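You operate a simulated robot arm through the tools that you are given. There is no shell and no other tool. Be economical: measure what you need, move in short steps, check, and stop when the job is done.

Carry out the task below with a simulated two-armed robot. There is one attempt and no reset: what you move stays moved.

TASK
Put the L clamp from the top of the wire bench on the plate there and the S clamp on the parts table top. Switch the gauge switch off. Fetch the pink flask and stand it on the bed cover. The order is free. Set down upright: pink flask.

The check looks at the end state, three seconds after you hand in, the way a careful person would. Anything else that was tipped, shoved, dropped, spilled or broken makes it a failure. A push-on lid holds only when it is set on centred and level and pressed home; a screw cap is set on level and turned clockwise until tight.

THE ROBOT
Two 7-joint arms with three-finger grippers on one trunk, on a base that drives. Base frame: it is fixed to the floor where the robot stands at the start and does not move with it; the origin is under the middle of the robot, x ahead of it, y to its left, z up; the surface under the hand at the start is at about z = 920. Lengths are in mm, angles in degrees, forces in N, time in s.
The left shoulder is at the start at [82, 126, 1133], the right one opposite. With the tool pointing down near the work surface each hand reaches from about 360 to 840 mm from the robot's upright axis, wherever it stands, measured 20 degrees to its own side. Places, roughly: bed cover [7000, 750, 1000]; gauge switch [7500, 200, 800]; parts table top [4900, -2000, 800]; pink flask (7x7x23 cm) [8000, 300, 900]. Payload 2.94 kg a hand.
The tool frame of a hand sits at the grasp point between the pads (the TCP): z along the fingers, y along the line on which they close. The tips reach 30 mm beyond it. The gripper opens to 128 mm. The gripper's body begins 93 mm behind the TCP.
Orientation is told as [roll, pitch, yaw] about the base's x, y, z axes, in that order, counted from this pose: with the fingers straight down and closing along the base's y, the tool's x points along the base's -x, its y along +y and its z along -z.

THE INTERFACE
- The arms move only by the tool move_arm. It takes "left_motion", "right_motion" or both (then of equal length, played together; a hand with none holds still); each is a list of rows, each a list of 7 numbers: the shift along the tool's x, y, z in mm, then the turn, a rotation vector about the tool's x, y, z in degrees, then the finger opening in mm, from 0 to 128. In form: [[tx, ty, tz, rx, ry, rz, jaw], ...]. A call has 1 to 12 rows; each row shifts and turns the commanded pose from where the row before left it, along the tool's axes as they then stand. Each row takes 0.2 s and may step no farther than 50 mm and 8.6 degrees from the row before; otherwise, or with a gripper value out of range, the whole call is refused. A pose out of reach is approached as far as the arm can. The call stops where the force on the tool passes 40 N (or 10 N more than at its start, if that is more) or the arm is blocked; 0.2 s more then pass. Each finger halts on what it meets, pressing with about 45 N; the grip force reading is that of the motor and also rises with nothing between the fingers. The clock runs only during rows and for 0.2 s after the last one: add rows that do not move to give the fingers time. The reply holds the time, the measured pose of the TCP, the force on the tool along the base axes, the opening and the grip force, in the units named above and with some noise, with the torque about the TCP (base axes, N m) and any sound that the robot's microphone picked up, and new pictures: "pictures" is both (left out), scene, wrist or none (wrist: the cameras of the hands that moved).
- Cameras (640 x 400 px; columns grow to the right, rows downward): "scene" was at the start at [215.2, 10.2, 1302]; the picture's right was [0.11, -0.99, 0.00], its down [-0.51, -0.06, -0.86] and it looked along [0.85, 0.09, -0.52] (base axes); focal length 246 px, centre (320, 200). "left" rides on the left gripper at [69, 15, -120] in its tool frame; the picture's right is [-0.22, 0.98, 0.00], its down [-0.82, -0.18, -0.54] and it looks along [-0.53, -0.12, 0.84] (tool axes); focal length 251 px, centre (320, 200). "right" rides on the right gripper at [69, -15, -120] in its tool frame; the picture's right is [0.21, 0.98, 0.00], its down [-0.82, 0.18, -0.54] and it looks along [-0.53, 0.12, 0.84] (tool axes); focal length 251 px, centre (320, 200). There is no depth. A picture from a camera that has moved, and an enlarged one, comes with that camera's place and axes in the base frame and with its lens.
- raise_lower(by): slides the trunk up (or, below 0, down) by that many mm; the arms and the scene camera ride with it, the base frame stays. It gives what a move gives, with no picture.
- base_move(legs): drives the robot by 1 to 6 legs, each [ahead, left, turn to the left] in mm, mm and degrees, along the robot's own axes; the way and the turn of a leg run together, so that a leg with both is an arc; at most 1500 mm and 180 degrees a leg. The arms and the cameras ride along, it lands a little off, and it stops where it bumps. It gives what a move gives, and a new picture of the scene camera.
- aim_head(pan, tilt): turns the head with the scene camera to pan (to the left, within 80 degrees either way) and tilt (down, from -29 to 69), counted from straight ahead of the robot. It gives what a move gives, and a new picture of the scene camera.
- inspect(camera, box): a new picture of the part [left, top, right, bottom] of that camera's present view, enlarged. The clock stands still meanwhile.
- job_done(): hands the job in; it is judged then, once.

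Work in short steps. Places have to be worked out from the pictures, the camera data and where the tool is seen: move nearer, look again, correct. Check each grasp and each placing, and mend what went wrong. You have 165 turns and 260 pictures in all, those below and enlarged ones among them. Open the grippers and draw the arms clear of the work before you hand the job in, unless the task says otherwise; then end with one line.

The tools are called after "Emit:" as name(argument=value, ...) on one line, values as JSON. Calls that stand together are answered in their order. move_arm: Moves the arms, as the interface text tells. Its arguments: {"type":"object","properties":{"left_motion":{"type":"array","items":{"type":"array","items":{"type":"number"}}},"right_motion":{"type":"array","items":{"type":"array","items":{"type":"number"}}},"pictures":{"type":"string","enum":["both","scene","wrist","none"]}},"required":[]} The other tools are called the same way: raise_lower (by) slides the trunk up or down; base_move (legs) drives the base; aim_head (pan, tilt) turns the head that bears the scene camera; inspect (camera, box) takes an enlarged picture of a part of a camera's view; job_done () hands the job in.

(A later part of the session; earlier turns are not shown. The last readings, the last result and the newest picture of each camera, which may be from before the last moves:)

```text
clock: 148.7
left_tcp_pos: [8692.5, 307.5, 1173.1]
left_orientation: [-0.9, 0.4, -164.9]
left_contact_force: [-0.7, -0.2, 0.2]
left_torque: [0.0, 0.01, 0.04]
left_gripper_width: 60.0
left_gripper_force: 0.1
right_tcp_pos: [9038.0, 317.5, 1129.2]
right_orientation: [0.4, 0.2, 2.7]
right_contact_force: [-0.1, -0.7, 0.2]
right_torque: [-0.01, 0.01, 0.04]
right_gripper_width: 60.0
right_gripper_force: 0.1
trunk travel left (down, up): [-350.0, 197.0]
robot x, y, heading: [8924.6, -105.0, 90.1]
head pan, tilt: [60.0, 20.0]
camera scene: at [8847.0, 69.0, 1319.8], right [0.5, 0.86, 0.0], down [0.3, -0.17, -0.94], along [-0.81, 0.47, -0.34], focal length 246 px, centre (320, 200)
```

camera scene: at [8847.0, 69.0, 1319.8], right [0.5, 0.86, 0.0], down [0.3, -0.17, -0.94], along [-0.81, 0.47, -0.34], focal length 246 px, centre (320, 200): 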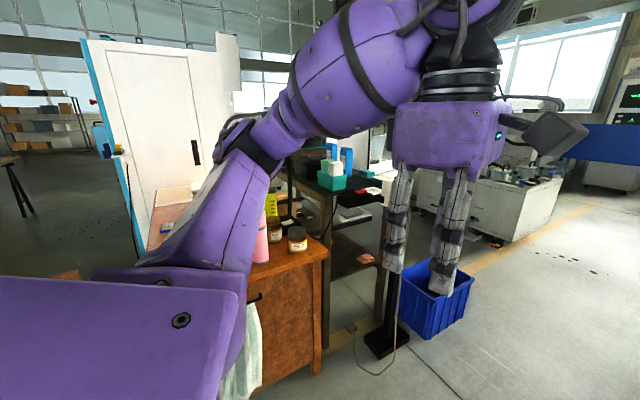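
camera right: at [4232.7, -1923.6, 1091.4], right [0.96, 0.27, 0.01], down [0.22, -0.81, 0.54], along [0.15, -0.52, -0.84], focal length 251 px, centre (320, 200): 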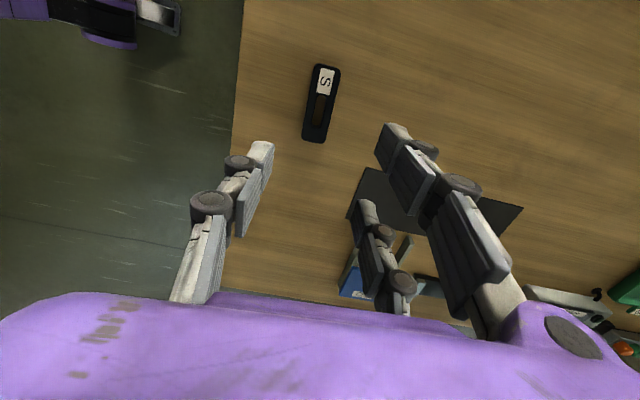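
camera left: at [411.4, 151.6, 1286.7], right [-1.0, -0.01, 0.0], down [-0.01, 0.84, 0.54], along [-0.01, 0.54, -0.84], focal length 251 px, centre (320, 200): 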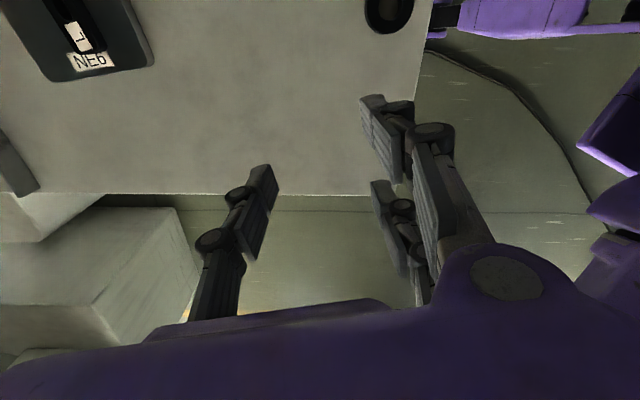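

I'll go forward 280 mm and turn to face the desk's right end.

Emit:
base_move(legs=[[280, 0, 0], [0, 0, 90]])

Emit:
aim_head(pan=0, tilt=25)

```text
clock: 154.4
left_tcp_pos: [8512.5, -49.5, 1170.9]
left_orientation: [-1.0, 0.3, -75.6]
left_contact_force: [-0.7, 0.5, 0.2]
left_torque: [0.0, -0.03, 0.02]
left_gripper_width: 60.2
left_gripper_force: 0.0
right_tcp_pos: [8507.4, 295.8, 1128.3]
right_orientation: [0.5, 0.2, 92.0]
right_contact_force: [0.4, 0.1, 0.0]
right_torque: [0.01, 0.02, 0.01]
right_gripper_width: 59.8
right_gripper_force: 0.1
trunk travel left (down, up): [-350.0, 197.0]
robot x, y, heading: [8927.3, 177.7, 178.9]
head pan, tilt: [60.0, 20.0]
camera scene: at [8756.0, 99.7, 1319.8], right [-0.86, 0.51, 0.0], down [0.18, 0.29, -0.94], along [-0.48, -0.81, -0.34], focal length 246 px, centre (320, 200)
```

scene: 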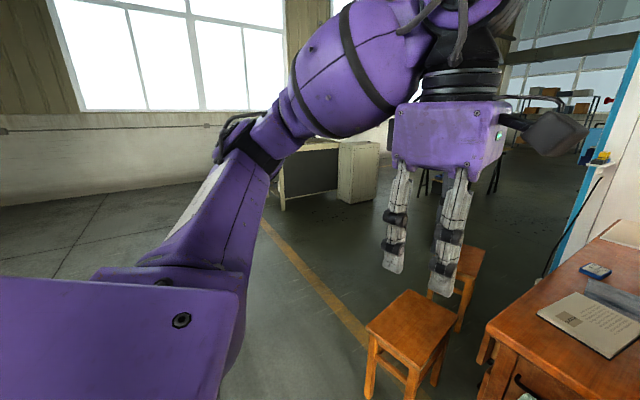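

```text
clock: 155.7
left_tcp_pos: [8513.8, -48.5, 1172.3]
left_orientation: [-0.9, 0.2, -75.8]
left_contact_force: [0.4, -0.5, 0.2]
left_torque: [0.0, -0.01, 0.0]
left_gripper_width: 59.8
left_gripper_force: 0.0
right_tcp_pos: [8505.8, 296.4, 1128.6]
right_orientation: [0.4, 0.2, 92.0]
right_contact_force: [0.7, -0.1, -0.3]
right_torque: [-0.01, 0.0, 0.0]
right_gripper_width: 60.0
right_gripper_force: 0.0
trunk travel left (down, up): [-350.0, 197.0]
robot x, y, heading: [8925.4, 175.7, 178.9]
head pan, tilt: [0.0, 25.0]
camera scene: at [8711.7, 181.0, 1311.7], right [0.02, 1.0, 0.0], down [0.42, -0.01, -0.91], along [-0.91, 0.01, -0.42], focal length 246 px, centre (320, 200)
```

scene: 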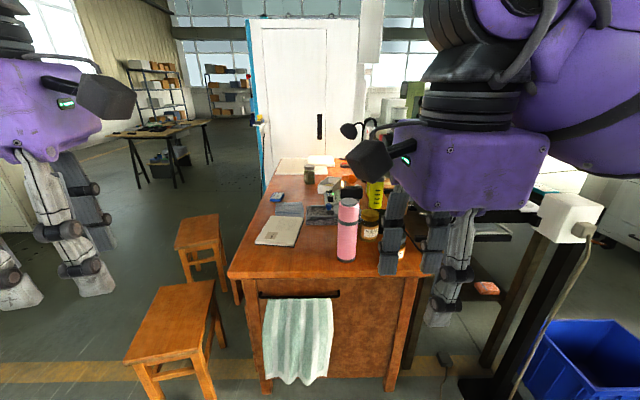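

The flask is at about (7995,283) with its base at z≈752, and the desk edge is at x≈8088. I'll drive ahead 260 mm and look again.

Emit:
base_move(legs=[[260, 0, 1]])

Emit:
aim_head(pan=-5, tilt=35)

Emit:
inspect(camera="right", box=[0, 0, 640, 400])

```text
clock: 157.6
left_tcp_pos: [8258.1, -53.9, 1172.4]
left_orientation: [-1.0, 0.2, -74.9]
left_contact_force: [-0.5, 0.1, -0.6]
left_torque: [0.0, -0.04, -0.01]
left_gripper_width: 60.2
left_gripper_force: 0.1
right_tcp_pos: [8246.8, 291.7, 1128.8]
right_orientation: [0.6, 0.2, 92.9]
right_contact_force: [-0.5, 0.0, -0.2]
right_torque: [0.02, 0.01, 0.03]
right_gripper_width: 59.7
right_gripper_force: 0.2
trunk travel left (down, up): [-350.0, 197.0]
robot x, y, heading: [8669.1, 179.6, 179.9]
head pan, tilt: [0.0, 25.0]
camera scene: at [8453.3, 180.1, 1311.7], right [0.0, 1.0, 0.0], down [0.42, 0.0, -0.91], along [-0.91, 0.0, -0.42], focal length 246 px, centre (320, 200)
```

scene: 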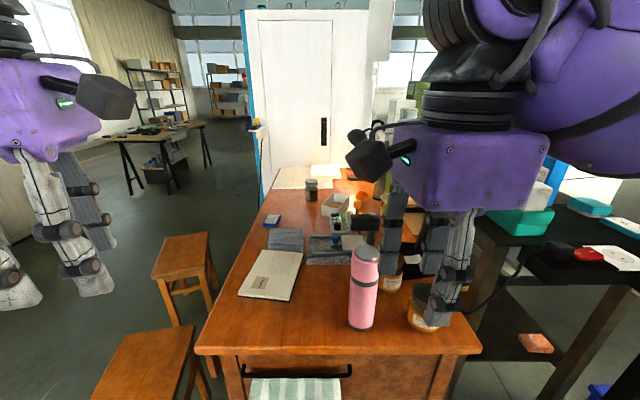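

```text
clock: 158.3
left_tcp_pos: [8258.7, -52.9, 1172.2]
left_orientation: [-0.9, 0.2, -74.9]
left_contact_force: [0.0, 0.1, 0.4]
left_torque: [-0.01, -0.01, 0.02]
left_gripper_width: 60.1
left_gripper_force: 0.1
right_tcp_pos: [8246.5, 291.5, 1128.9]
right_orientation: [0.6, 0.2, 92.9]
right_contact_force: [0.4, 0.2, -0.3]
right_torque: [-0.01, -0.01, -0.01]
right_gripper_width: 60.0
right_gripper_force: 0.0
trunk travel left (down, up): [-350.0, 197.0]
robot x, y, heading: [8666.4, 182.6, 179.7]
head pan, tilt: [-5.0, 35.0]
camera scene: at [8457.6, 187.8, 1296.0], right [0.09, 1.0, 0.0], down [0.57, -0.05, -0.82], along [-0.82, 0.07, -0.57], focal length 246 px, centre (320, 200)
```

scene: 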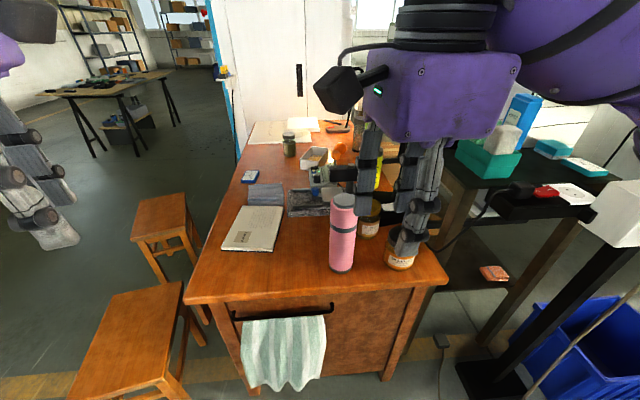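

```text
1.00 times, centred on (320, 200) of right (not enlarged: the box is as wide or as high as the picture)
camera zoom: at [8266.6, 224.3, 1249.6], right [-0.96, -0.26, 0.01], down [-0.22, 0.81, 0.54], along [-0.15, 0.52, -0.84], focal length 251 px, centre (320, 200)
```

zoom: 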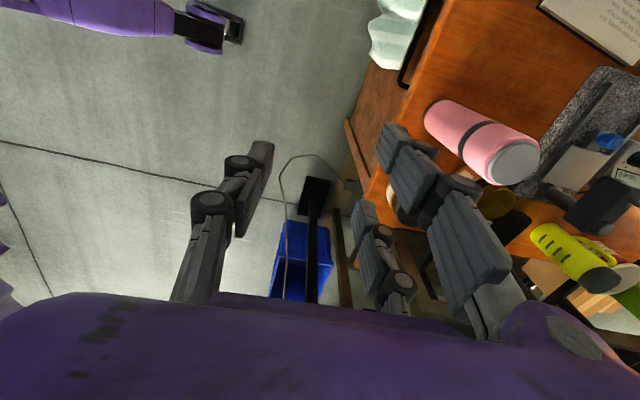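

The flask is at about (8014,283) with its top at z≈988. I'll bring the right hand above it with the jaw at 115.

Emit:
move_arm(right_motion=[[-1, 46, 0, 0, 0, 0, 115], [-1, 46, 0, 0, 0, 0, 115], [-1, 46, 0, 0, 0, 0, 115], [-1, 47, 0, 0, 0, 0, 115], [0, 47, 0, 0, 0, 0, 115], [0, 0, 0, 0, 0, 0, 115]])

```text
clock: 159.7
left_tcp_pos: [8258.6, -52.9, 1172.3]
left_orientation: [-1.0, 0.2, -74.9]
left_contact_force: [1.1, -0.4, -0.4]
left_torque: [0.0, 0.03, -0.03]
left_gripper_width: 60.0
left_gripper_force: 0.0
right_tcp_pos: [8014.4, 282.8, 1131.3]
right_orientation: [0.5, 0.3, 92.9]
right_contact_force: [0.4, 0.4, 1.0]
right_torque: [0.01, 0.03, -0.02]
right_gripper_width: 115.0
right_gripper_force: 0.1
trunk travel left (down, up): [-350.0, 197.0]
robot x, y, heading: [8665.7, 180.6, 179.8]
head pan, tilt: [-5.0, 35.0]
camera scene: at [8458.5, 188.3, 1296.1], right [0.09, 1.0, 0.0], down [0.57, -0.05, -0.82], along [-0.82, 0.07, -0.57], focal length 246 px, centre (320, 200)
camera right: at [8034.4, 215.7, 1251.8], right [-0.96, -0.26, 0.01], down [-0.22, 0.81, 0.54], along [-0.15, 0.52, -0.84], focal length 251 px, centre (320, 200)
```

scene: 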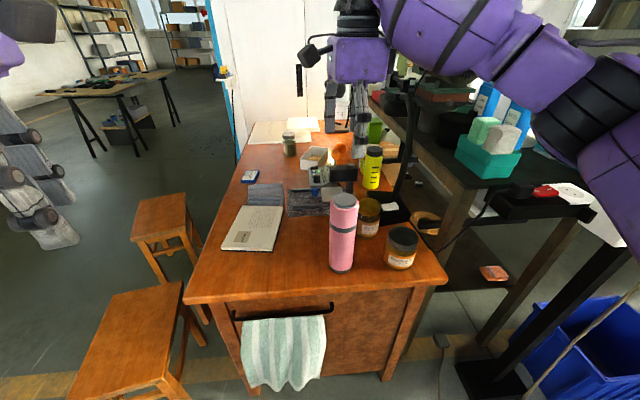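
right: 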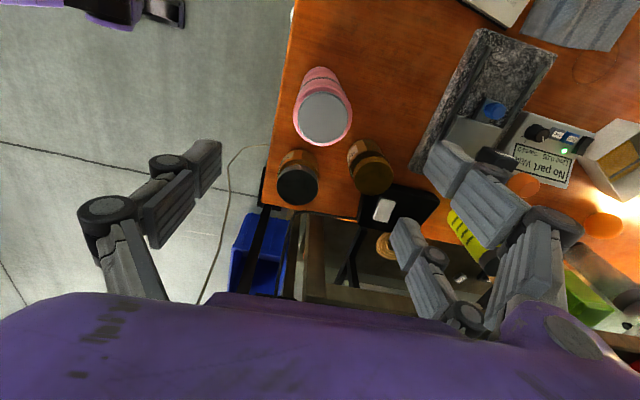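

The flask is exactly centred under the hand. I'll descend to TCP z≈947 and close.

Emit:
move_arm(right_motion=[[0, 3, 45, 0, 0, 0, 115], [0, 0, 45, 0, 0, 0, 115], [0, 0, 45, 0, 0, 0, 115], [0, 0, 45, 0, 0, 0, 115], [0, 0, 4, 0, 0, 0, 115]], pictures="wrist")

```text
clock: 160.9
left_tcp_pos: [8259.8, -54.5, 1173.3]
left_orientation: [-0.8, 0.2, -75.0]
left_contact_force: [0.7, 0.9, -0.6]
left_torque: [0.01, 0.0, 0.0]
left_gripper_width: 59.9
left_gripper_force: 0.1
right_tcp_pos: [8011.1, 282.2, 947.2]
right_orientation: [0.7, 0.2, 92.9]
right_contact_force: [0.2, 0.9, -0.6]
right_torque: [-0.01, 0.04, 0.0]
right_gripper_width: 114.9
right_gripper_force: 0.0
trunk travel left (down, up): [-350.0, 197.0]
robot x, y, heading: [8668.9, 178.5, 179.8]
head pan, tilt: [-5.0, 35.0]
camera right: at [8030.4, 214.4, 1067.3], right [-0.96, -0.26, 0.01], down [-0.22, 0.81, 0.54], along [-0.15, 0.52, -0.84], focal length 251 px, centre (320, 200)
```

right: 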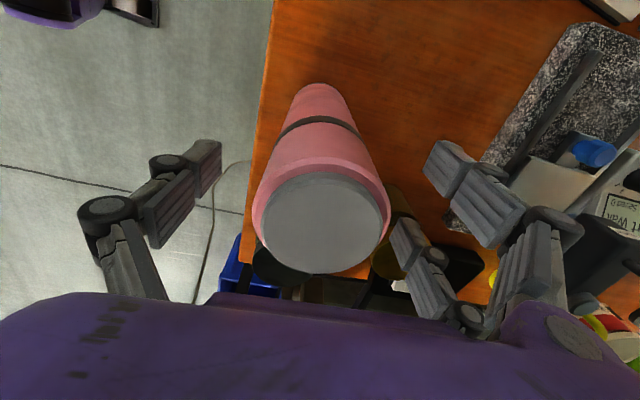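

The fingers straddle the flask. I'll go 35 mm deeper for a firmer hold, then close.

Emit:
move_arm(right_motion=[[0, 0, 20, 0, 0, 0, 115], [0, 0, 15, 0, 0, 0, 115], [0, 0, 0, 0, 0, 0, 90], [0, 0, 0, 0, 0, 0, 60], [0, 0, 0, 0, 0, 0, 50], [0, 0, 0, 0, 0, 0, 50], [0, 0, 0, 0, 0, 0, 50]], pictures="wrist")

```text
clock: 162.5
left_tcp_pos: [8259.7, -53.9, 1173.8]
left_orientation: [-1.0, 0.3, -75.0]
left_contact_force: [0.7, -0.3, 0.2]
left_torque: [0.03, 0.02, 0.01]
left_gripper_width: 60.0
left_gripper_force: 0.0
right_tcp_pos: [8011.0, 282.5, 912.0]
right_orientation: [0.5, 0.2, 92.9]
right_contact_force: [2.4, 1.3, 0.0]
right_torque: [0.01, -0.32, 0.05]
right_gripper_width: 58.9
right_gripper_force: 44.7
trunk travel left (down, up): [-350.0, 197.0]
robot x, y, heading: [8668.3, 182.1, 180.0]
head pan, tilt: [-5.0, 35.0]
camera right: at [8029.7, 215.1, 1032.5], right [-0.96, -0.26, 0.01], down [-0.22, 0.81, 0.54], along [-0.15, 0.52, -0.84], focal length 251 px, centre (320, 200)
```

right: 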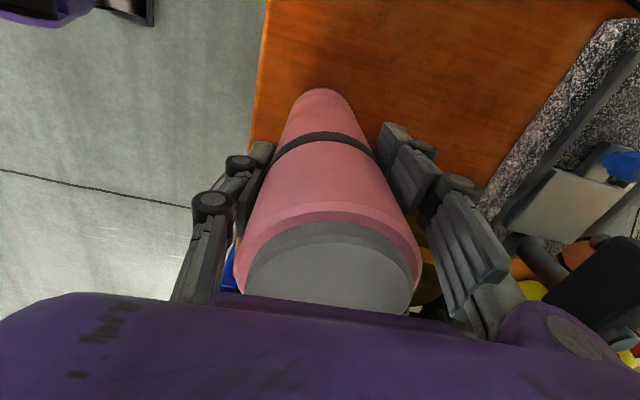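

Gripped at 59 mm. I'll lift straight up 230 mm.

Emit:
move_arm(right_motion=[[0, 0, -20, 0, 0, 0, 50], [0, 0, -40, 0, 0, 0, 50], [0, 0, -45, 0, 0, 0, 50], [0, 0, -45, 0, 0, 0, 50], [0, 0, -45, 0, 0, 0, 50], [0, 0, -35, 0, 0, 0, 50]])

```text
clock: 163.9
left_tcp_pos: [8259.5, -54.1, 1171.8]
left_orientation: [-1.0, 0.1, -75.0]
left_contact_force: [0.1, 0.1, -0.9]
left_torque: [0.02, -0.02, -0.01]
left_gripper_width: 60.1
left_gripper_force: 0.1
right_tcp_pos: [8013.9, 284.2, 1141.8]
right_orientation: [0.6, 0.2, 92.9]
right_contact_force: [1.2, 0.2, -6.0]
right_torque: [0.02, 0.01, -0.01]
right_gripper_width: 58.8
right_gripper_force: 45.6
trunk travel left (down, up): [-350.0, 197.0]
robot x, y, heading: [8669.3, 178.7, 179.7]
head pan, tilt: [-5.0, 35.0]
camera scene: at [8458.2, 187.6, 1296.0], right [0.09, 1.0, 0.0], down [0.57, -0.05, -0.82], along [-0.82, 0.07, -0.57], focal length 246 px, centre (320, 200)
camera right: at [8032.5, 217.1, 1262.5], right [-0.96, -0.26, 0.01], down [-0.22, 0.81, 0.54], along [-0.15, 0.52, -0.84], focal length 251 px, centre (320, 200)
```

scene: 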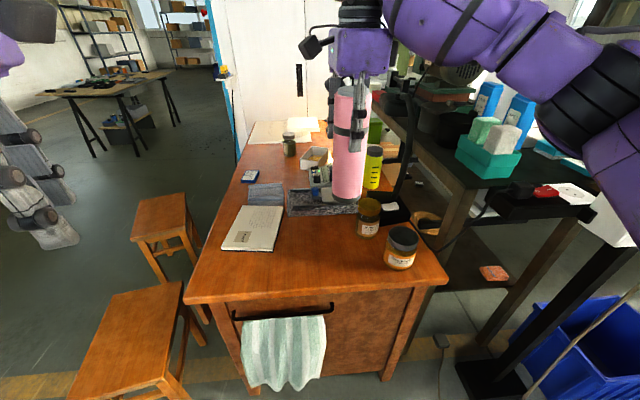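
right: 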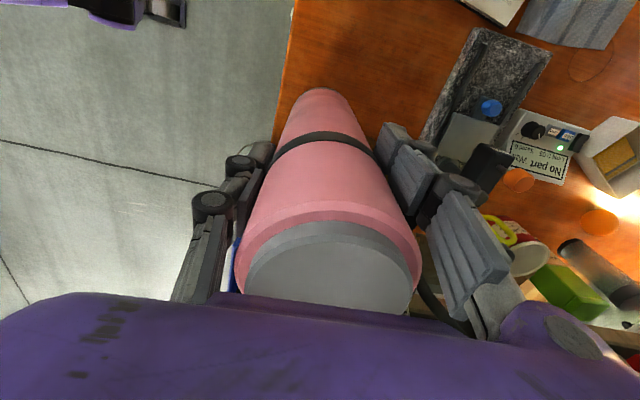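

The flask is lifted. I'll zoom on the gauge unit from the wrist view.

Emit:
inspect(camera="right", box=[490, 90, 610, 190])

Emit:
inspect(camera="scene", box=[280, 130, 400, 220])

```text
4.00 times, centred on (550, 140) of right
camera zoom: at [8032.5, 217.1, 1262.5], right [-0.96, -0.26, 0.01], down [-0.22, 0.81, 0.54], along [-0.15, 0.52, -0.84], focal length 1006 px, centre (-600, 440)
```

zoom: 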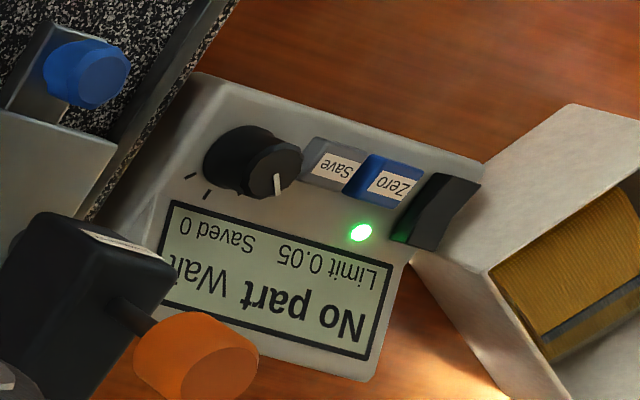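

```text
4.44 times, centred on (340, 175) of scene
camera zoom: at [8458.2, 187.6, 1296.0], right [0.09, 1.0, 0.0], down [0.57, -0.05, -0.82], along [-0.82, 0.07, -0.57], focal length 1092 px, centre (231, 311)
```

zoom: 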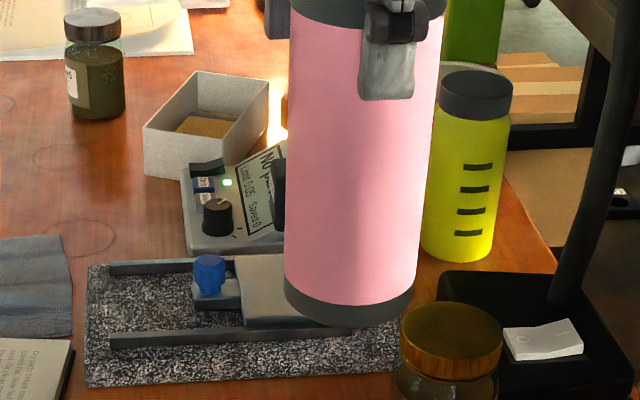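

The gauge switch is the black rocker at the end of the panel, at about (7500,247,800), with the green LED lit. It is beyond reach from here, so I'll tuck the flask in and check how close the base can come to the desk.

Emit:
move_arm(right_motion=[[-10, -45, -5, 0, 0, 0, 50], [-10, -45, -5, 0, 0, 0, 50], [-10, -45, -5, 0, 0, 0, 50], [-10, -45, -5, 0, 0, 0, 50], [-10, -40, 0, 0, 0, 0, 50]], pictures="none")

Emit:
aim_head(pan=0, tilt=69)

```text
clock: 165.1
left_tcp_pos: [8259.6, -52.4, 1173.3]
left_orientation: [-0.9, 0.2, -74.9]
left_contact_force: [-0.7, 0.2, 0.4]
left_torque: [-0.02, 0.01, 0.01]
left_gripper_width: 60.1
left_gripper_force: 0.0
right_tcp_pos: [8231.6, 344.5, 1159.4]
right_orientation: [0.6, 0.3, 92.8]
right_contact_force: [0.9, -0.4, -4.0]
right_torque: [-0.02, 0.02, 0.0]
right_gripper_width: 59.1
right_gripper_force: 44.9
trunk travel left (down, up): [-350.0, 197.0]
robot x, y, heading: [8668.0, 178.0, 180.0]
head pan, tilt: [-5.0, 35.0]
```

```text
clock: 166.1
left_tcp_pos: [8258.8, -54.1, 1172.4]
left_orientation: [-1.0, 0.2, -75.0]
left_contact_force: [0.1, 0.0, 0.0]
left_torque: [-0.01, 0.01, -0.05]
left_gripper_width: 59.9
left_gripper_force: 0.1
right_tcp_pos: [8228.7, 344.9, 1159.1]
right_orientation: [0.5, 0.1, 92.9]
right_contact_force: [0.5, -0.7, -5.4]
right_torque: [0.04, -0.04, 0.0]
right_gripper_width: 58.6
right_gripper_force: 45.2
trunk travel left (down, up): [-350.0, 197.0]
robot x, y, heading: [8668.7, 177.8, 179.7]
head pan, tilt: [0.0, 68.8]
camera scene: at [8489.2, 180.3, 1252.2], right [0.0, 1.0, 0.0], down [0.93, 0.0, -0.36], along [-0.36, 0.0, -0.93], focal length 246 px, centre (320, 200)
```

scene: 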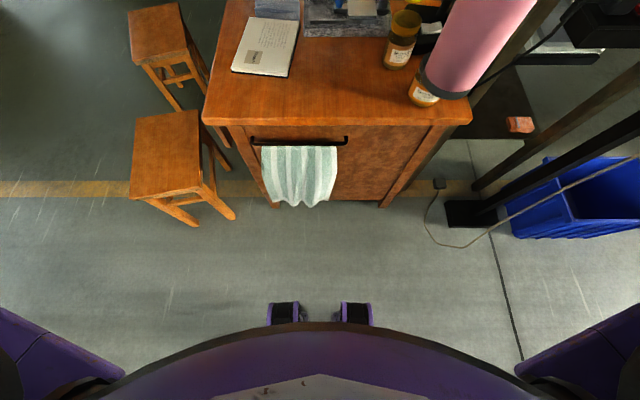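

The base is compact, with its front about 120 mm ahead of the axis, so I can get much nearer to the desk. I'll move the flask hand 60 mm outward and drive ahead 330 mm.

Emit:
move_arm(right_motion=[[-30, 0, 0, 0, 0, 0, 50], [-30, 0, 0, 0, 0, 0, 50]], pictures="none")

Emit:
base_move(legs=[[330, 0, 0]])

Emit:
aim_head(pan=0, tilt=40)

```text
clock: 166.7
left_tcp_pos: [8258.7, -53.7, 1174.1]
left_orientation: [-0.9, 0.1, -75.0]
left_contact_force: [0.2, 0.0, 0.6]
left_torque: [0.01, 0.04, 0.02]
left_gripper_width: 59.8
left_gripper_force: 0.0
right_tcp_pos: [8227.5, 405.5, 1159.4]
right_orientation: [0.6, 0.1, 93.0]
right_contact_force: [-0.4, 0.9, -4.5]
right_torque: [-0.01, 0.0, 0.03]
right_gripper_width: 58.7
right_gripper_force: 45.4
trunk travel left (down, up): [-350.0, 197.0]
robot x, y, heading: [8668.7, 180.8, 180.0]
head pan, tilt: [0.0, 68.8]
```

```text
clock: 168.9
left_tcp_pos: [7932.8, -53.6, 1172.8]
left_orientation: [-0.9, 0.2, -74.9]
left_contact_force: [0.2, 0.3, 1.0]
left_torque: [0.0, -0.02, -0.01]
left_gripper_width: 60.1
left_gripper_force: 0.1
right_tcp_pos: [7899.7, 405.9, 1159.9]
right_orientation: [0.5, 0.2, 92.9]
right_contact_force: [-0.5, 0.1, -5.8]
right_torque: [-0.01, 0.0, -0.05]
right_gripper_width: 58.8
right_gripper_force: 45.6
trunk travel left (down, up): [-350.0, 197.0]
robot x, y, heading: [8339.3, 182.7, 180.0]
head pan, tilt: [0.0, 68.8]
camera scene: at [8162.6, 180.5, 1252.2], right [0.0, 1.0, 0.0], down [0.93, 0.0, -0.36], along [-0.36, 0.0, -0.93], focal length 246 px, centre (320, 200)
```

scene: 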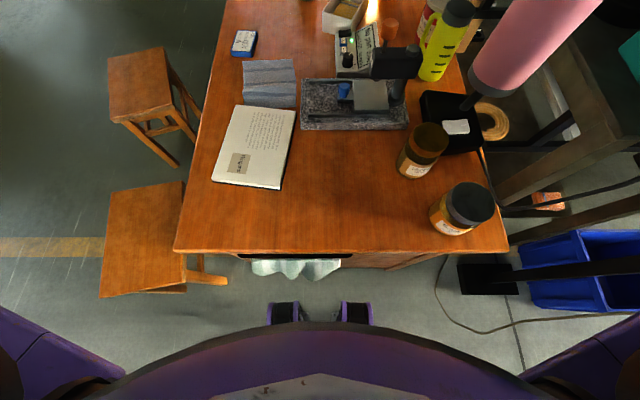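

```text
clock: 169.8
left_tcp_pos: [7931.9, -54.4, 1172.8]
left_orientation: [-0.8, 0.2, -74.8]
left_contact_force: [-0.3, 0.3, 0.4]
left_torque: [-0.01, 0.0, -0.01]
left_gripper_width: 60.0
left_gripper_force: 0.2
right_tcp_pos: [7900.4, 406.2, 1159.8]
right_orientation: [0.4, 0.2, 92.9]
right_contact_force: [0.5, -0.7, -5.3]
right_torque: [0.03, -0.01, -0.03]
right_gripper_width: 58.6
right_gripper_force: 45.1
trunk travel left (down, up): [-350.0, 197.0]
robot x, y, heading: [8345.8, 179.4, 180.1]
head pan, tilt: [0.0, 40.0]
camera scene: at [8133.7, 180.5, 1288.3], right [0.0, 1.0, 0.0], down [0.64, 0.0, -0.77], along [-0.77, 0.0, -0.64], focal length 246 px, centre (320, 200)
```

scene: 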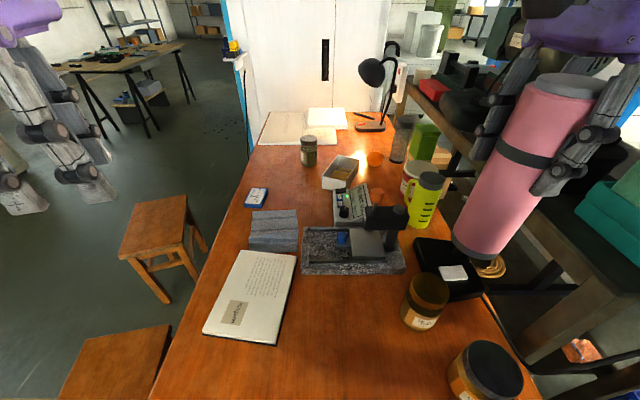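

I'm now close. I'll zoom in on the gauge and rocker.

Emit:
inspect(camera="scene", box=[310, 170, 400, 240])

```text
5.71 times, centred on (355, 205) of scene
camera zoom: at [8133.7, 180.5, 1288.3], right [0.0, 1.0, 0.0], down [0.64, 0.0, -0.77], along [-0.77, 0.0, -0.64], focal length 1404 px, centre (120, 171)
```

zoom: 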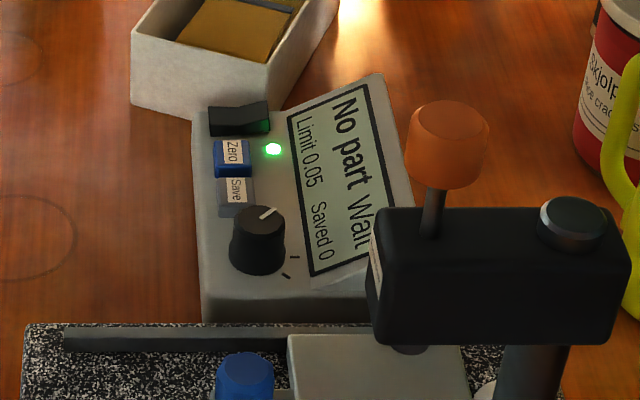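

Rocker centre is at about (7499,248,800), running along y, with a green mark at its +y end. I'll turn the left hand back to robot yaw 0 and close the fingers, ready to press.

Emit:
move_arm(left_motion=[[0, 0, 0, 0, 0, 8.6, 40], [0, 0, 0, 0, 0, 8.6, 20], [0, 0, 0, 0, 0, 8.6, 0], [0, 0, 0, 0, 0, 8.6, 0], [0, 0, 0, 0, 0, 8.6, 0], [0, 0, 0, 0, 0, 8.6, 0], [0, 0, 0, 0, 0, 8.6, 0], [0, 0, 0, 0, 0, 8.6, 0], [0, 0, 0, 0, 0, 8.6, 0], [0, 0, 0, 0, 0, 8.6, 0], [0, 0, 0, 0, 0, 8.6, 0], [0, 0, 0, 0, 0, 8.6, 0]], pictures="none")

Emit:
move_arm(left_motion=[[-30, -20, 0, 0, -7, 2, 0], [-30, -20, 0, 0, -7, 0, 0], [-30, -20, 0, 0, -7, 0, 0], [-30, -20, 0, 0, -7, 0, 0], [-30, -20, 0, 0, -7, 0, 0], [-30, -20, 0, 0, 0, 0, 0]])

```text
clock: 172.4
left_tcp_pos: [7932.1, -51.8, 1173.3]
left_orientation: [0.0, -0.9, -178.1]
left_contact_force: [0.3, 0.4, 0.4]
left_torque: [-0.02, 0.01, 0.03]
left_gripper_width: 0.0
left_gripper_force: 3.1
right_tcp_pos: [7899.5, 405.6, 1159.3]
right_orientation: [0.5, 0.2, 92.8]
right_contact_force: [0.2, 0.6, -4.5]
right_torque: [-0.03, -0.02, -0.01]
right_gripper_width: 59.2
right_gripper_force: 44.4
trunk travel left (down, up): [-350.0, 197.0]
robot x, y, heading: [8342.5, 176.5, 180.2]
head pan, tilt: [0.0, 40.0]
```

```text
clock: 173.8
left_tcp_pos: [7763.4, 66.5, 1226.8]
left_orientation: [0.3, -35.8, 179.8]
left_contact_force: [0.3, 0.2, 0.2]
left_torque: [0.0, 0.02, 0.0]
left_gripper_width: 0.0
left_gripper_force: 3.3
right_tcp_pos: [7899.3, 406.2, 1158.2]
right_orientation: [0.5, 0.2, 92.9]
right_contact_force: [-0.7, -0.1, -6.1]
right_torque: [-0.05, -0.05, 0.0]
right_gripper_width: 59.1
right_gripper_force: 45.1
trunk travel left (down, up): [-350.0, 197.0]
robot x, y, heading: [8343.3, 180.8, 179.9]
head pan, tilt: [0.0, 40.0]
camera scene: at [8132.6, 181.7, 1288.2], right [0.0, 1.0, 0.0], down [0.64, 0.0, -0.77], along [-0.77, 0.0, -0.64], focal length 246 px, centre (320, 200)
camera left: at [7887.8, 50.7, 1283.5], right [-0.17, -0.98, 0.13], down [-0.35, 0.18, 0.92], along [-0.92, 0.12, -0.37], focal length 251 px, centre (320, 200)
```

scene: 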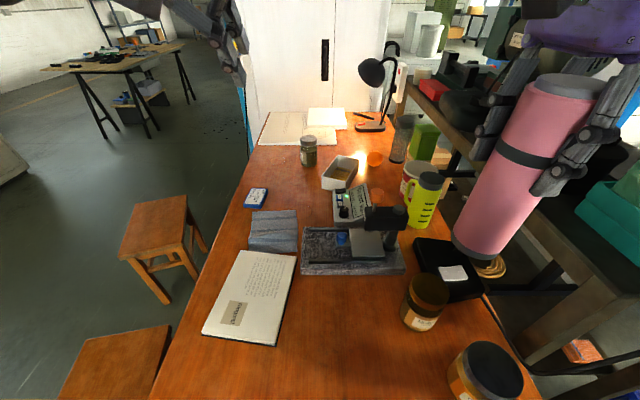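
left: 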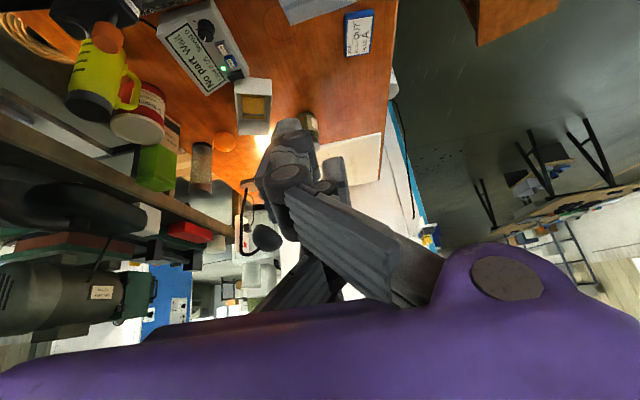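

The tilt works. I'll zoom the left wrist view onto the rocker.

Emit:
inspect(camera="left", box=[150, 0, 270, 100])

```text
4.00 times, centred on (210, 50) of left
camera zoom: at [7887.8, 50.7, 1283.5], right [-0.17, -0.98, 0.13], down [-0.35, 0.18, 0.92], along [-0.92, 0.12, -0.37], focal length 1006 px, centre (760, 800)
```

zoom: 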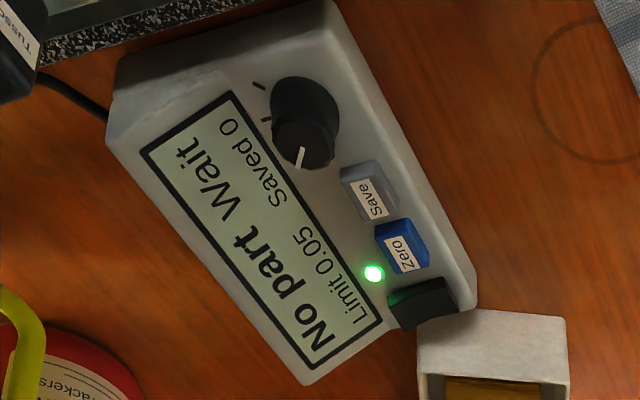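

The rocker's green tint may just be LED light. I'll bring the hand closer to judge which end is raised.

Emit:
move_arm(left_motion=[[4, -25, 40, 0, 0, 0, 0], [4, -25, 40, 0, 0, 0, 0], [4, -25, 40, 0, 0, 0, 0], [4, -25, 40, 0, 0, 0, 0], [4, -25, 30, 0, 0, 0, 0]])

Emit:
inspect(camera="left", box=[220, 0, 420, 150])

```text
clock: 175.0
left_tcp_pos: [7669.0, 192.1, 1060.2]
left_orientation: [0.2, -35.9, 179.9]
left_contact_force: [-0.6, 0.9, 0.1]
left_torque: [0.02, -0.02, -0.01]
left_gripper_width: 0.1
left_gripper_force: 2.5
right_tcp_pos: [7899.4, 406.7, 1158.0]
right_orientation: [0.5, 0.3, 92.9]
right_contact_force: [0.1, 0.4, -5.5]
right_torque: [0.02, -0.04, 0.03]
right_gripper_width: 58.9
right_gripper_force: 44.4
trunk travel left (down, up): [-350.0, 197.0]
robot x, y, heading: [8342.3, 179.5, 180.2]
head pan, tilt: [0.0, 40.0]
camera scene: at [8133.1, 181.3, 1288.2], right [0.0, 1.0, 0.0], down [0.64, 0.0, -0.77], along [-0.77, 0.0, -0.64], focal length 246 px, centre (320, 200)
camera left: at [7794.0, 176.2, 1117.0], right [-0.17, -0.98, 0.13], down [-0.35, 0.18, 0.92], along [-0.92, 0.12, -0.37], focal length 251 px, centre (320, 200)
```

scene: 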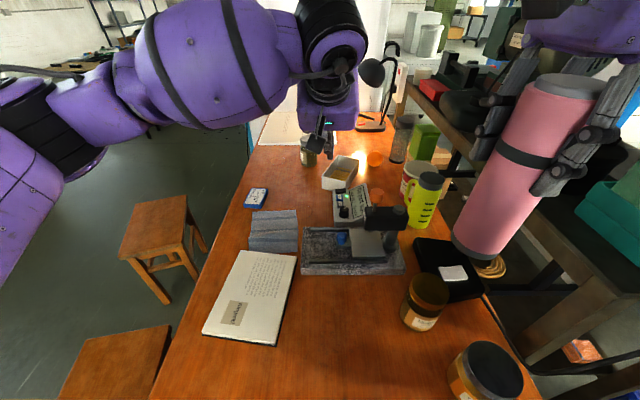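
left: 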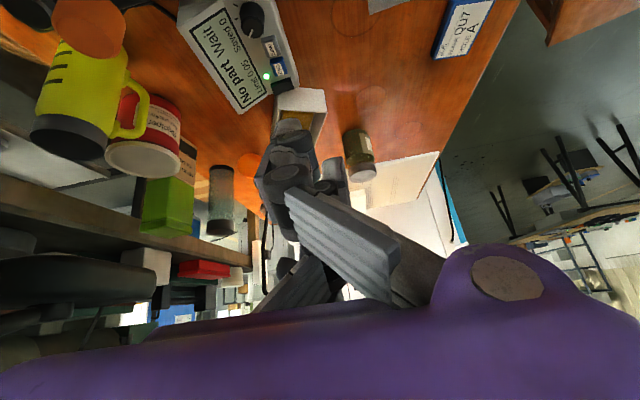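

```text
2.67 times, centred on (320, 75) of left
camera zoom: at [7794.0, 176.2, 1117.0], right [-0.17, -0.98, 0.13], down [-0.35, 0.18, 0.92], along [-0.92, 0.12, -0.37], focal length 670 px, centre (320, 533)
```

zoom: 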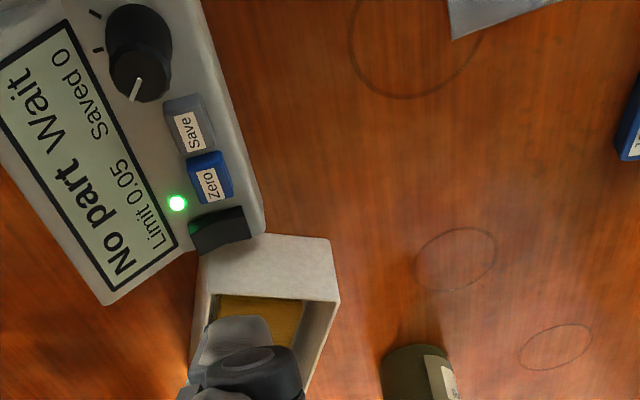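

Emit:
inspect(camera="left", box=[256, 60, 312, 100])

Emit:
inspect(camera="scene", box=[320, 180, 368, 210])

```text
10.00 times, centred on (284, 80) of left
camera zoom: at [7794.0, 176.2, 1117.0], right [-0.17, -0.98, 0.13], down [-0.35, 0.18, 0.92], along [-0.92, 0.12, -0.37], focal length 2514 px, centre (680, 1400)
```

zoom: 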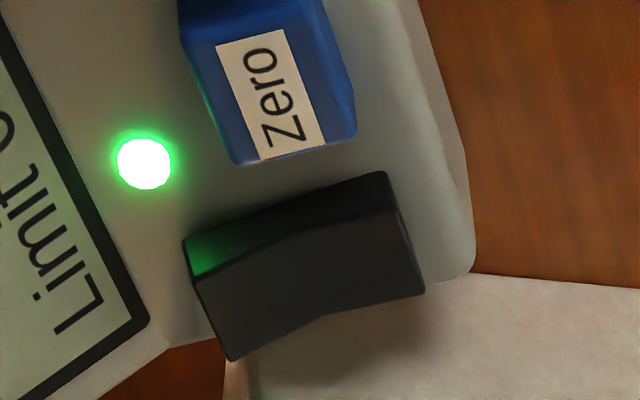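

```text
13.33 times, centred on (344, 195) of scene
camera zoom: at [8133.1, 181.3, 1288.2], right [0.0, 1.0, 0.0], down [0.64, 0.0, -0.77], along [-0.77, 0.0, -0.64], focal length 3275 px, centre (0, 267)
```

zoom: 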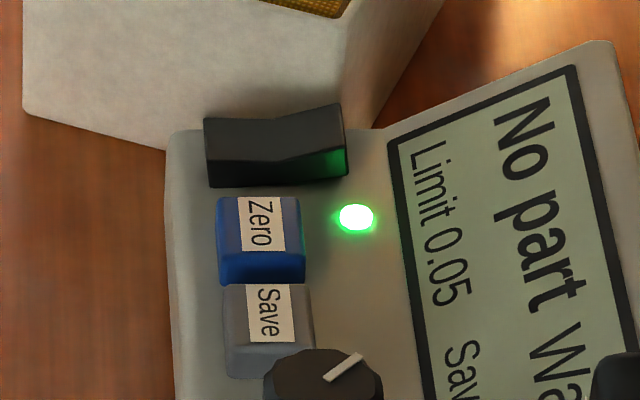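

Emit:
inspect(camera="left", box=[270, 72, 302, 92])

Emit:
inspect(camera="scene", box=[332, 184, 356, 199])

```text
16.00 times, centred on (286, 82) of left
camera zoom: at [7794.0, 176.2, 1117.0], right [-0.17, -0.98, 0.13], down [-0.35, 0.18, 0.92], along [-0.92, 0.12, -0.37], focal length 4023 px, centre (864, 2088)
```

zoom: 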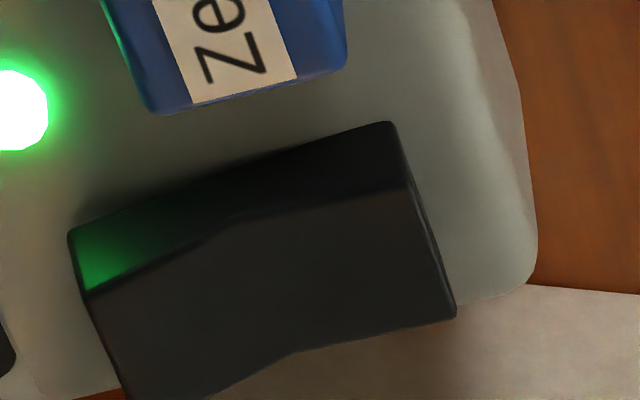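

```text
16.00 times, centred on (344, 192) of scene
camera zoom: at [8133.1, 181.3, 1288.2], right [0.0, 1.0, 0.0], down [0.64, 0.0, -0.77], along [-0.77, 0.0, -0.64], focal length 3930 px, centre (-64, 336)
```

zoom: 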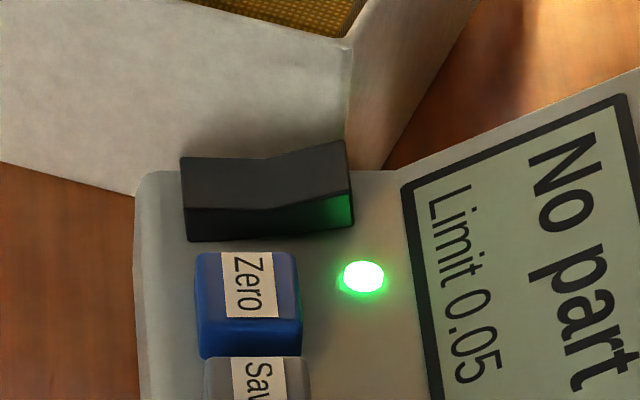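

Relative to the panel, the rocker's +y end is raised and its -y end is pressed. So switching off means pressing the +y end, centred at about (7504,257,806). I'll move the closed fingertips to about 30 mm above it.

Emit:
move_arm(left_motion=[[-2, -11, 41, 0, 0, 0, 0], [-2, -11, 41, 0, 0, 0, 0], [-2, -11, 41, 0, 0, 0, 0], [-2, -11, 41, 0, 0, 0, 0], [-2, -11, 41, 0, 0, 0, 0], [-2, -11, 40, 0, 0, 0, 0]])

Emit:
inspect(camera="left", box=[200, 0, 360, 180])

Emit:
inspect(camera="scene", box=[310, 140, 400, 230])

```text
clock: 176.4
left_tcp_pos: [7514.6, 255.6, 870.1]
left_orientation: [0.2, -36.0, 179.9]
left_contact_force: [-0.9, -0.6, -0.6]
left_torque: [-0.01, -0.03, -0.03]
left_gripper_width: 0.1
left_gripper_force: 3.3
right_tcp_pos: [7899.4, 406.3, 1158.5]
right_orientation: [0.4, 0.2, 92.9]
right_contact_force: [0.1, -0.1, -5.1]
right_torque: [0.0, -0.01, 0.02]
right_gripper_width: 58.6
right_gripper_force: 44.7
trunk travel left (down, up): [-350.0, 197.0]
robot x, y, heading: [8342.7, 179.4, 179.9]
head pan, tilt: [0.0, 40.0]
camera scene: at [8132.6, 181.4, 1288.2], right [0.0, 1.0, 0.0], down [0.64, 0.0, -0.77], along [-0.77, 0.0, -0.64], focal length 246 px, centre (320, 200)
camera left: at [7640.1, 240.6, 925.6], right [-0.17, -0.98, 0.13], down [-0.35, 0.18, 0.92], along [-0.92, 0.12, -0.37], focal length 251 px, centre (320, 200)
```

scene: 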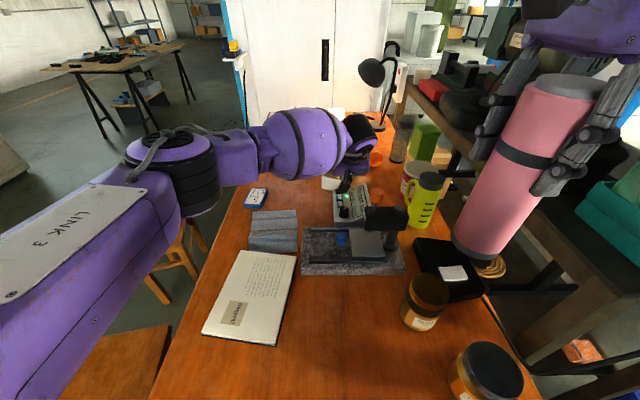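
left: 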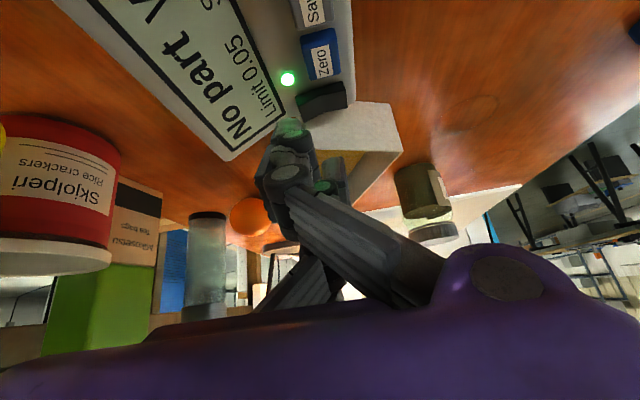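

```text
2.22 times, centred on (280, 90) of left
camera zoom: at [7640.1, 240.6, 925.6], right [-0.17, -0.98, 0.13], down [-0.35, 0.18, 0.92], along [-0.92, 0.12, -0.37], focal length 559 px, centre (409, 444)
```

zoom: 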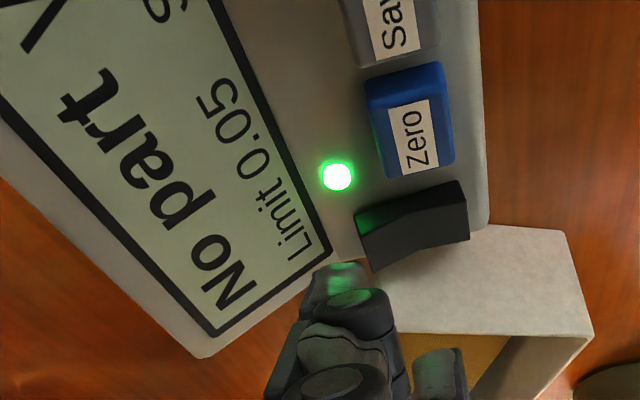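

```text
4.44 times, centred on (355, 185) of scene
camera zoom: at [8132.6, 181.4, 1288.2], right [0.0, 1.0, 0.0], down [0.64, 0.0, -0.77], along [-0.77, 0.0, -0.64], focal length 1092 px, centre (164, 267)
```

zoom: 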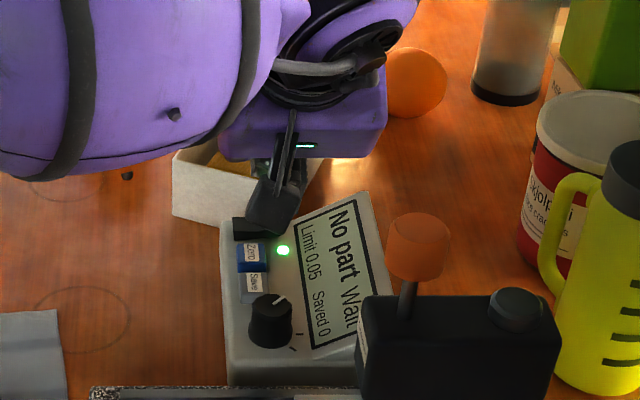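

Closed, the two tips look nearly 40 mm wide, which is too wide for half a rocker. I'll open to 60 and use only the +y finger as the pusher. The other finger will hang in free space in front of the gauge.

Emit:
move_arm(left_motion=[[0, 17, 0, 0, 0, 0, 30], [0, 17, 0, 0, 0, 0, 60], [0, 0, 0, 0, 0, 0, 60]])

Emit:
inspect(camera="left", box=[180, 20, 400, 180])

Emit:
inspect(camera="scene", box=[320, 170, 368, 210])

```text
clock: 177.2
left_tcp_pos: [7515.8, 221.4, 869.1]
left_orientation: [0.1, -35.8, 180.0]
left_contact_force: [0.4, 1.0, -0.3]
left_torque: [0.0, -0.01, -0.01]
left_gripper_width: 60.1
left_gripper_force: 0.0
right_tcp_pos: [7900.8, 405.5, 1159.3]
right_orientation: [0.5, 0.2, 93.0]
right_contact_force: [-0.7, -0.6, -5.1]
right_torque: [-0.03, -0.03, 0.0]
right_gripper_width: 59.3
right_gripper_force: 45.0
trunk travel left (down, up): [-350.0, 197.0]
robot x, y, heading: [8340.6, 182.7, 180.2]
head pan, tilt: [0.0, 40.0]
camera scene: at [8133.6, 180.8, 1288.3], right [0.0, 1.0, 0.0], down [0.64, 0.0, -0.77], along [-0.77, 0.0, -0.64], focal length 246 px, centre (320, 200)
camera left: at [7641.0, 206.0, 925.8], right [-0.17, -0.98, 0.13], down [-0.35, 0.18, 0.92], along [-0.92, 0.12, -0.37], focal length 251 px, centre (320, 200)
```

scene: 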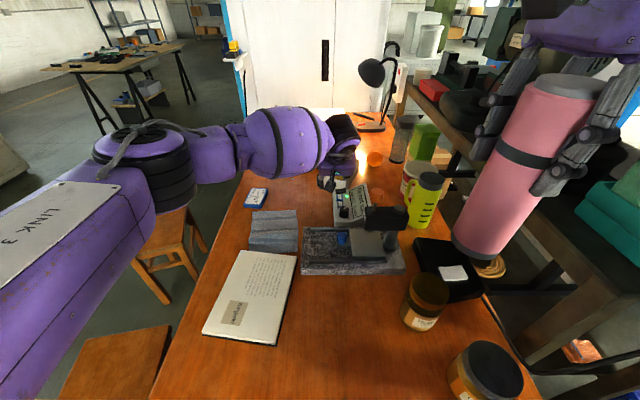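
left: 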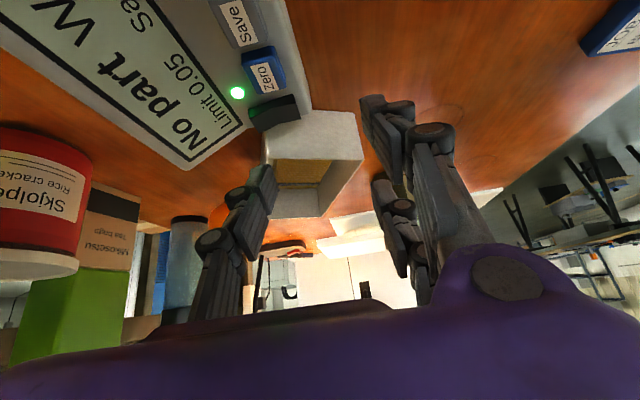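

```text
2.50 times, centred on (290, 100) of left
camera zoom: at [7641.0, 206.0, 925.8], right [-0.17, -0.98, 0.13], down [-0.35, 0.18, 0.92], along [-0.92, 0.12, -0.37], focal length 629 px, centre (395, 450)
```

zoom: 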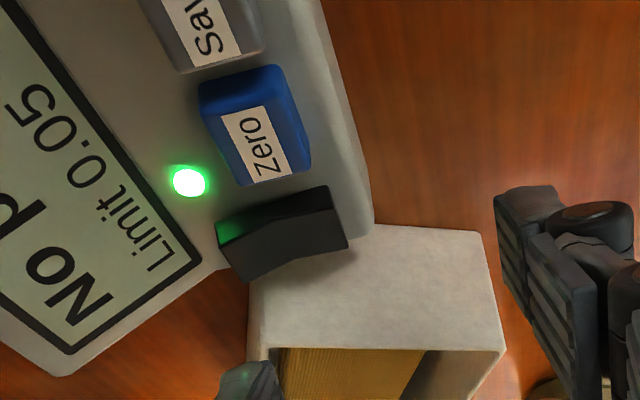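

```text
10.00 times, centred on (344, 190) of scene
camera zoom: at [8133.6, 180.8, 1288.3], right [0.0, 1.0, 0.0], down [0.64, 0.0, -0.77], along [-0.77, 0.0, -0.64], focal length 2456 px, centre (80, 300)
```

zoom: 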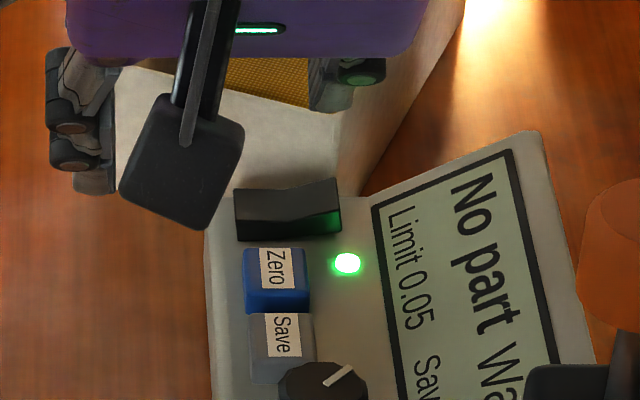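

Good: the +y finger spans y≈252–264, right above the raised end, and its path clears the box. I'll press straight down in small steps.

Emit:
move_arm(left_motion=[[7.1, 0, 9.7, 0, 0, 0, 60], [7.1, 0, 9.7, 0, 0, 0, 60], [2.4, 0, 3.2, 0, 0, 0, 60]], pictures="none")

Emit:
inspect(camera="scene", box=[320, 170, 368, 210])

```text
clock: 178.0
left_tcp_pos: [7516.7, 221.1, 842.7]
left_orientation: [0.2, -35.8, 179.9]
left_contact_force: [-0.1, -0.6, -0.4]
left_torque: [0.0, -0.02, 0.01]
left_gripper_width: 59.6
left_gripper_force: 0.0
right_tcp_pos: [7899.3, 404.8, 1159.3]
right_orientation: [0.5, 0.2, 92.9]
right_contact_force: [-0.4, 0.2, -4.2]
right_torque: [0.01, 0.0, 0.02]
right_gripper_width: 59.2
right_gripper_force: 45.2
trunk travel left (down, up): [-350.0, 197.0]
robot x, y, heading: [8338.7, 182.1, 179.9]
head pan, tilt: [0.0, 40.0]
```

```text
10.00 times, centred on (344, 190) of scene
camera zoom: at [8133.5, 180.5, 1288.3], right [0.0, 1.0, 0.0], down [0.64, 0.0, -0.77], along [-0.77, 0.0, -0.64], focal length 2456 px, centre (80, 300)
```

zoom: 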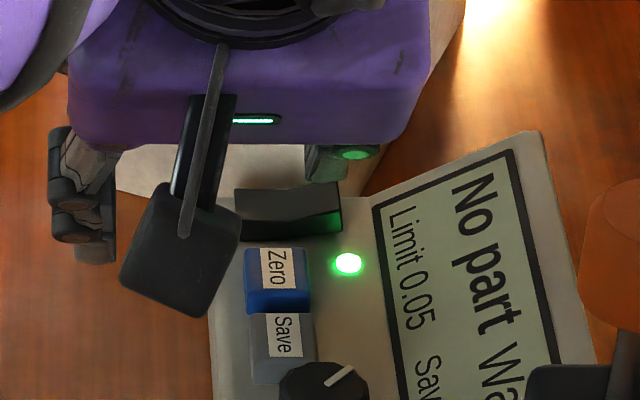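

The tip is just above the rocker's raised end. I'll continue down gently.

Emit:
move_arm(left_motion=[[1.8, 0, 1.6, 0, 0, 0, 60], [1.8, 0, 1.6, 0, 0, 0, 60]], pictures="none")

Emit:
inspect(camera="scene", box=[320, 170, 368, 210])

```text
clock: 178.6
left_tcp_pos: [7518.3, 221.5, 837.0]
left_orientation: [0.2, -35.9, 179.9]
left_contact_force: [0.2, 0.3, 0.7]
left_torque: [0.02, 0.01, 0.0]
left_gripper_width: 59.8
left_gripper_force: 0.0
right_tcp_pos: [7899.5, 405.4, 1158.9]
right_orientation: [0.5, 0.2, 93.0]
right_contact_force: [-0.8, 0.3, -4.2]
right_torque: [0.03, -0.02, 0.0]
right_gripper_width: 59.0
right_gripper_force: 44.6
trunk travel left (down, up): [-350.0, 197.0]
robot x, y, heading: [8337.9, 178.3, 179.9]
head pan, tilt: [0.0, 40.0]
```

```text
10.00 times, centred on (344, 190) of scene
camera zoom: at [8133.5, 180.5, 1288.3], right [0.0, 1.0, 0.0], down [0.64, 0.0, -0.77], along [-0.77, 0.0, -0.64], focal length 2456 px, centre (80, 300)
```

zoom: 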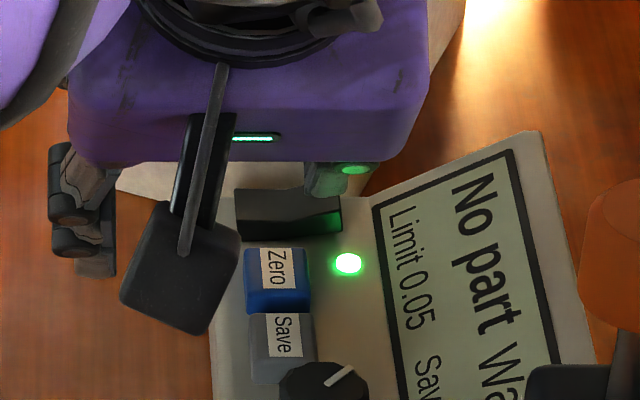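

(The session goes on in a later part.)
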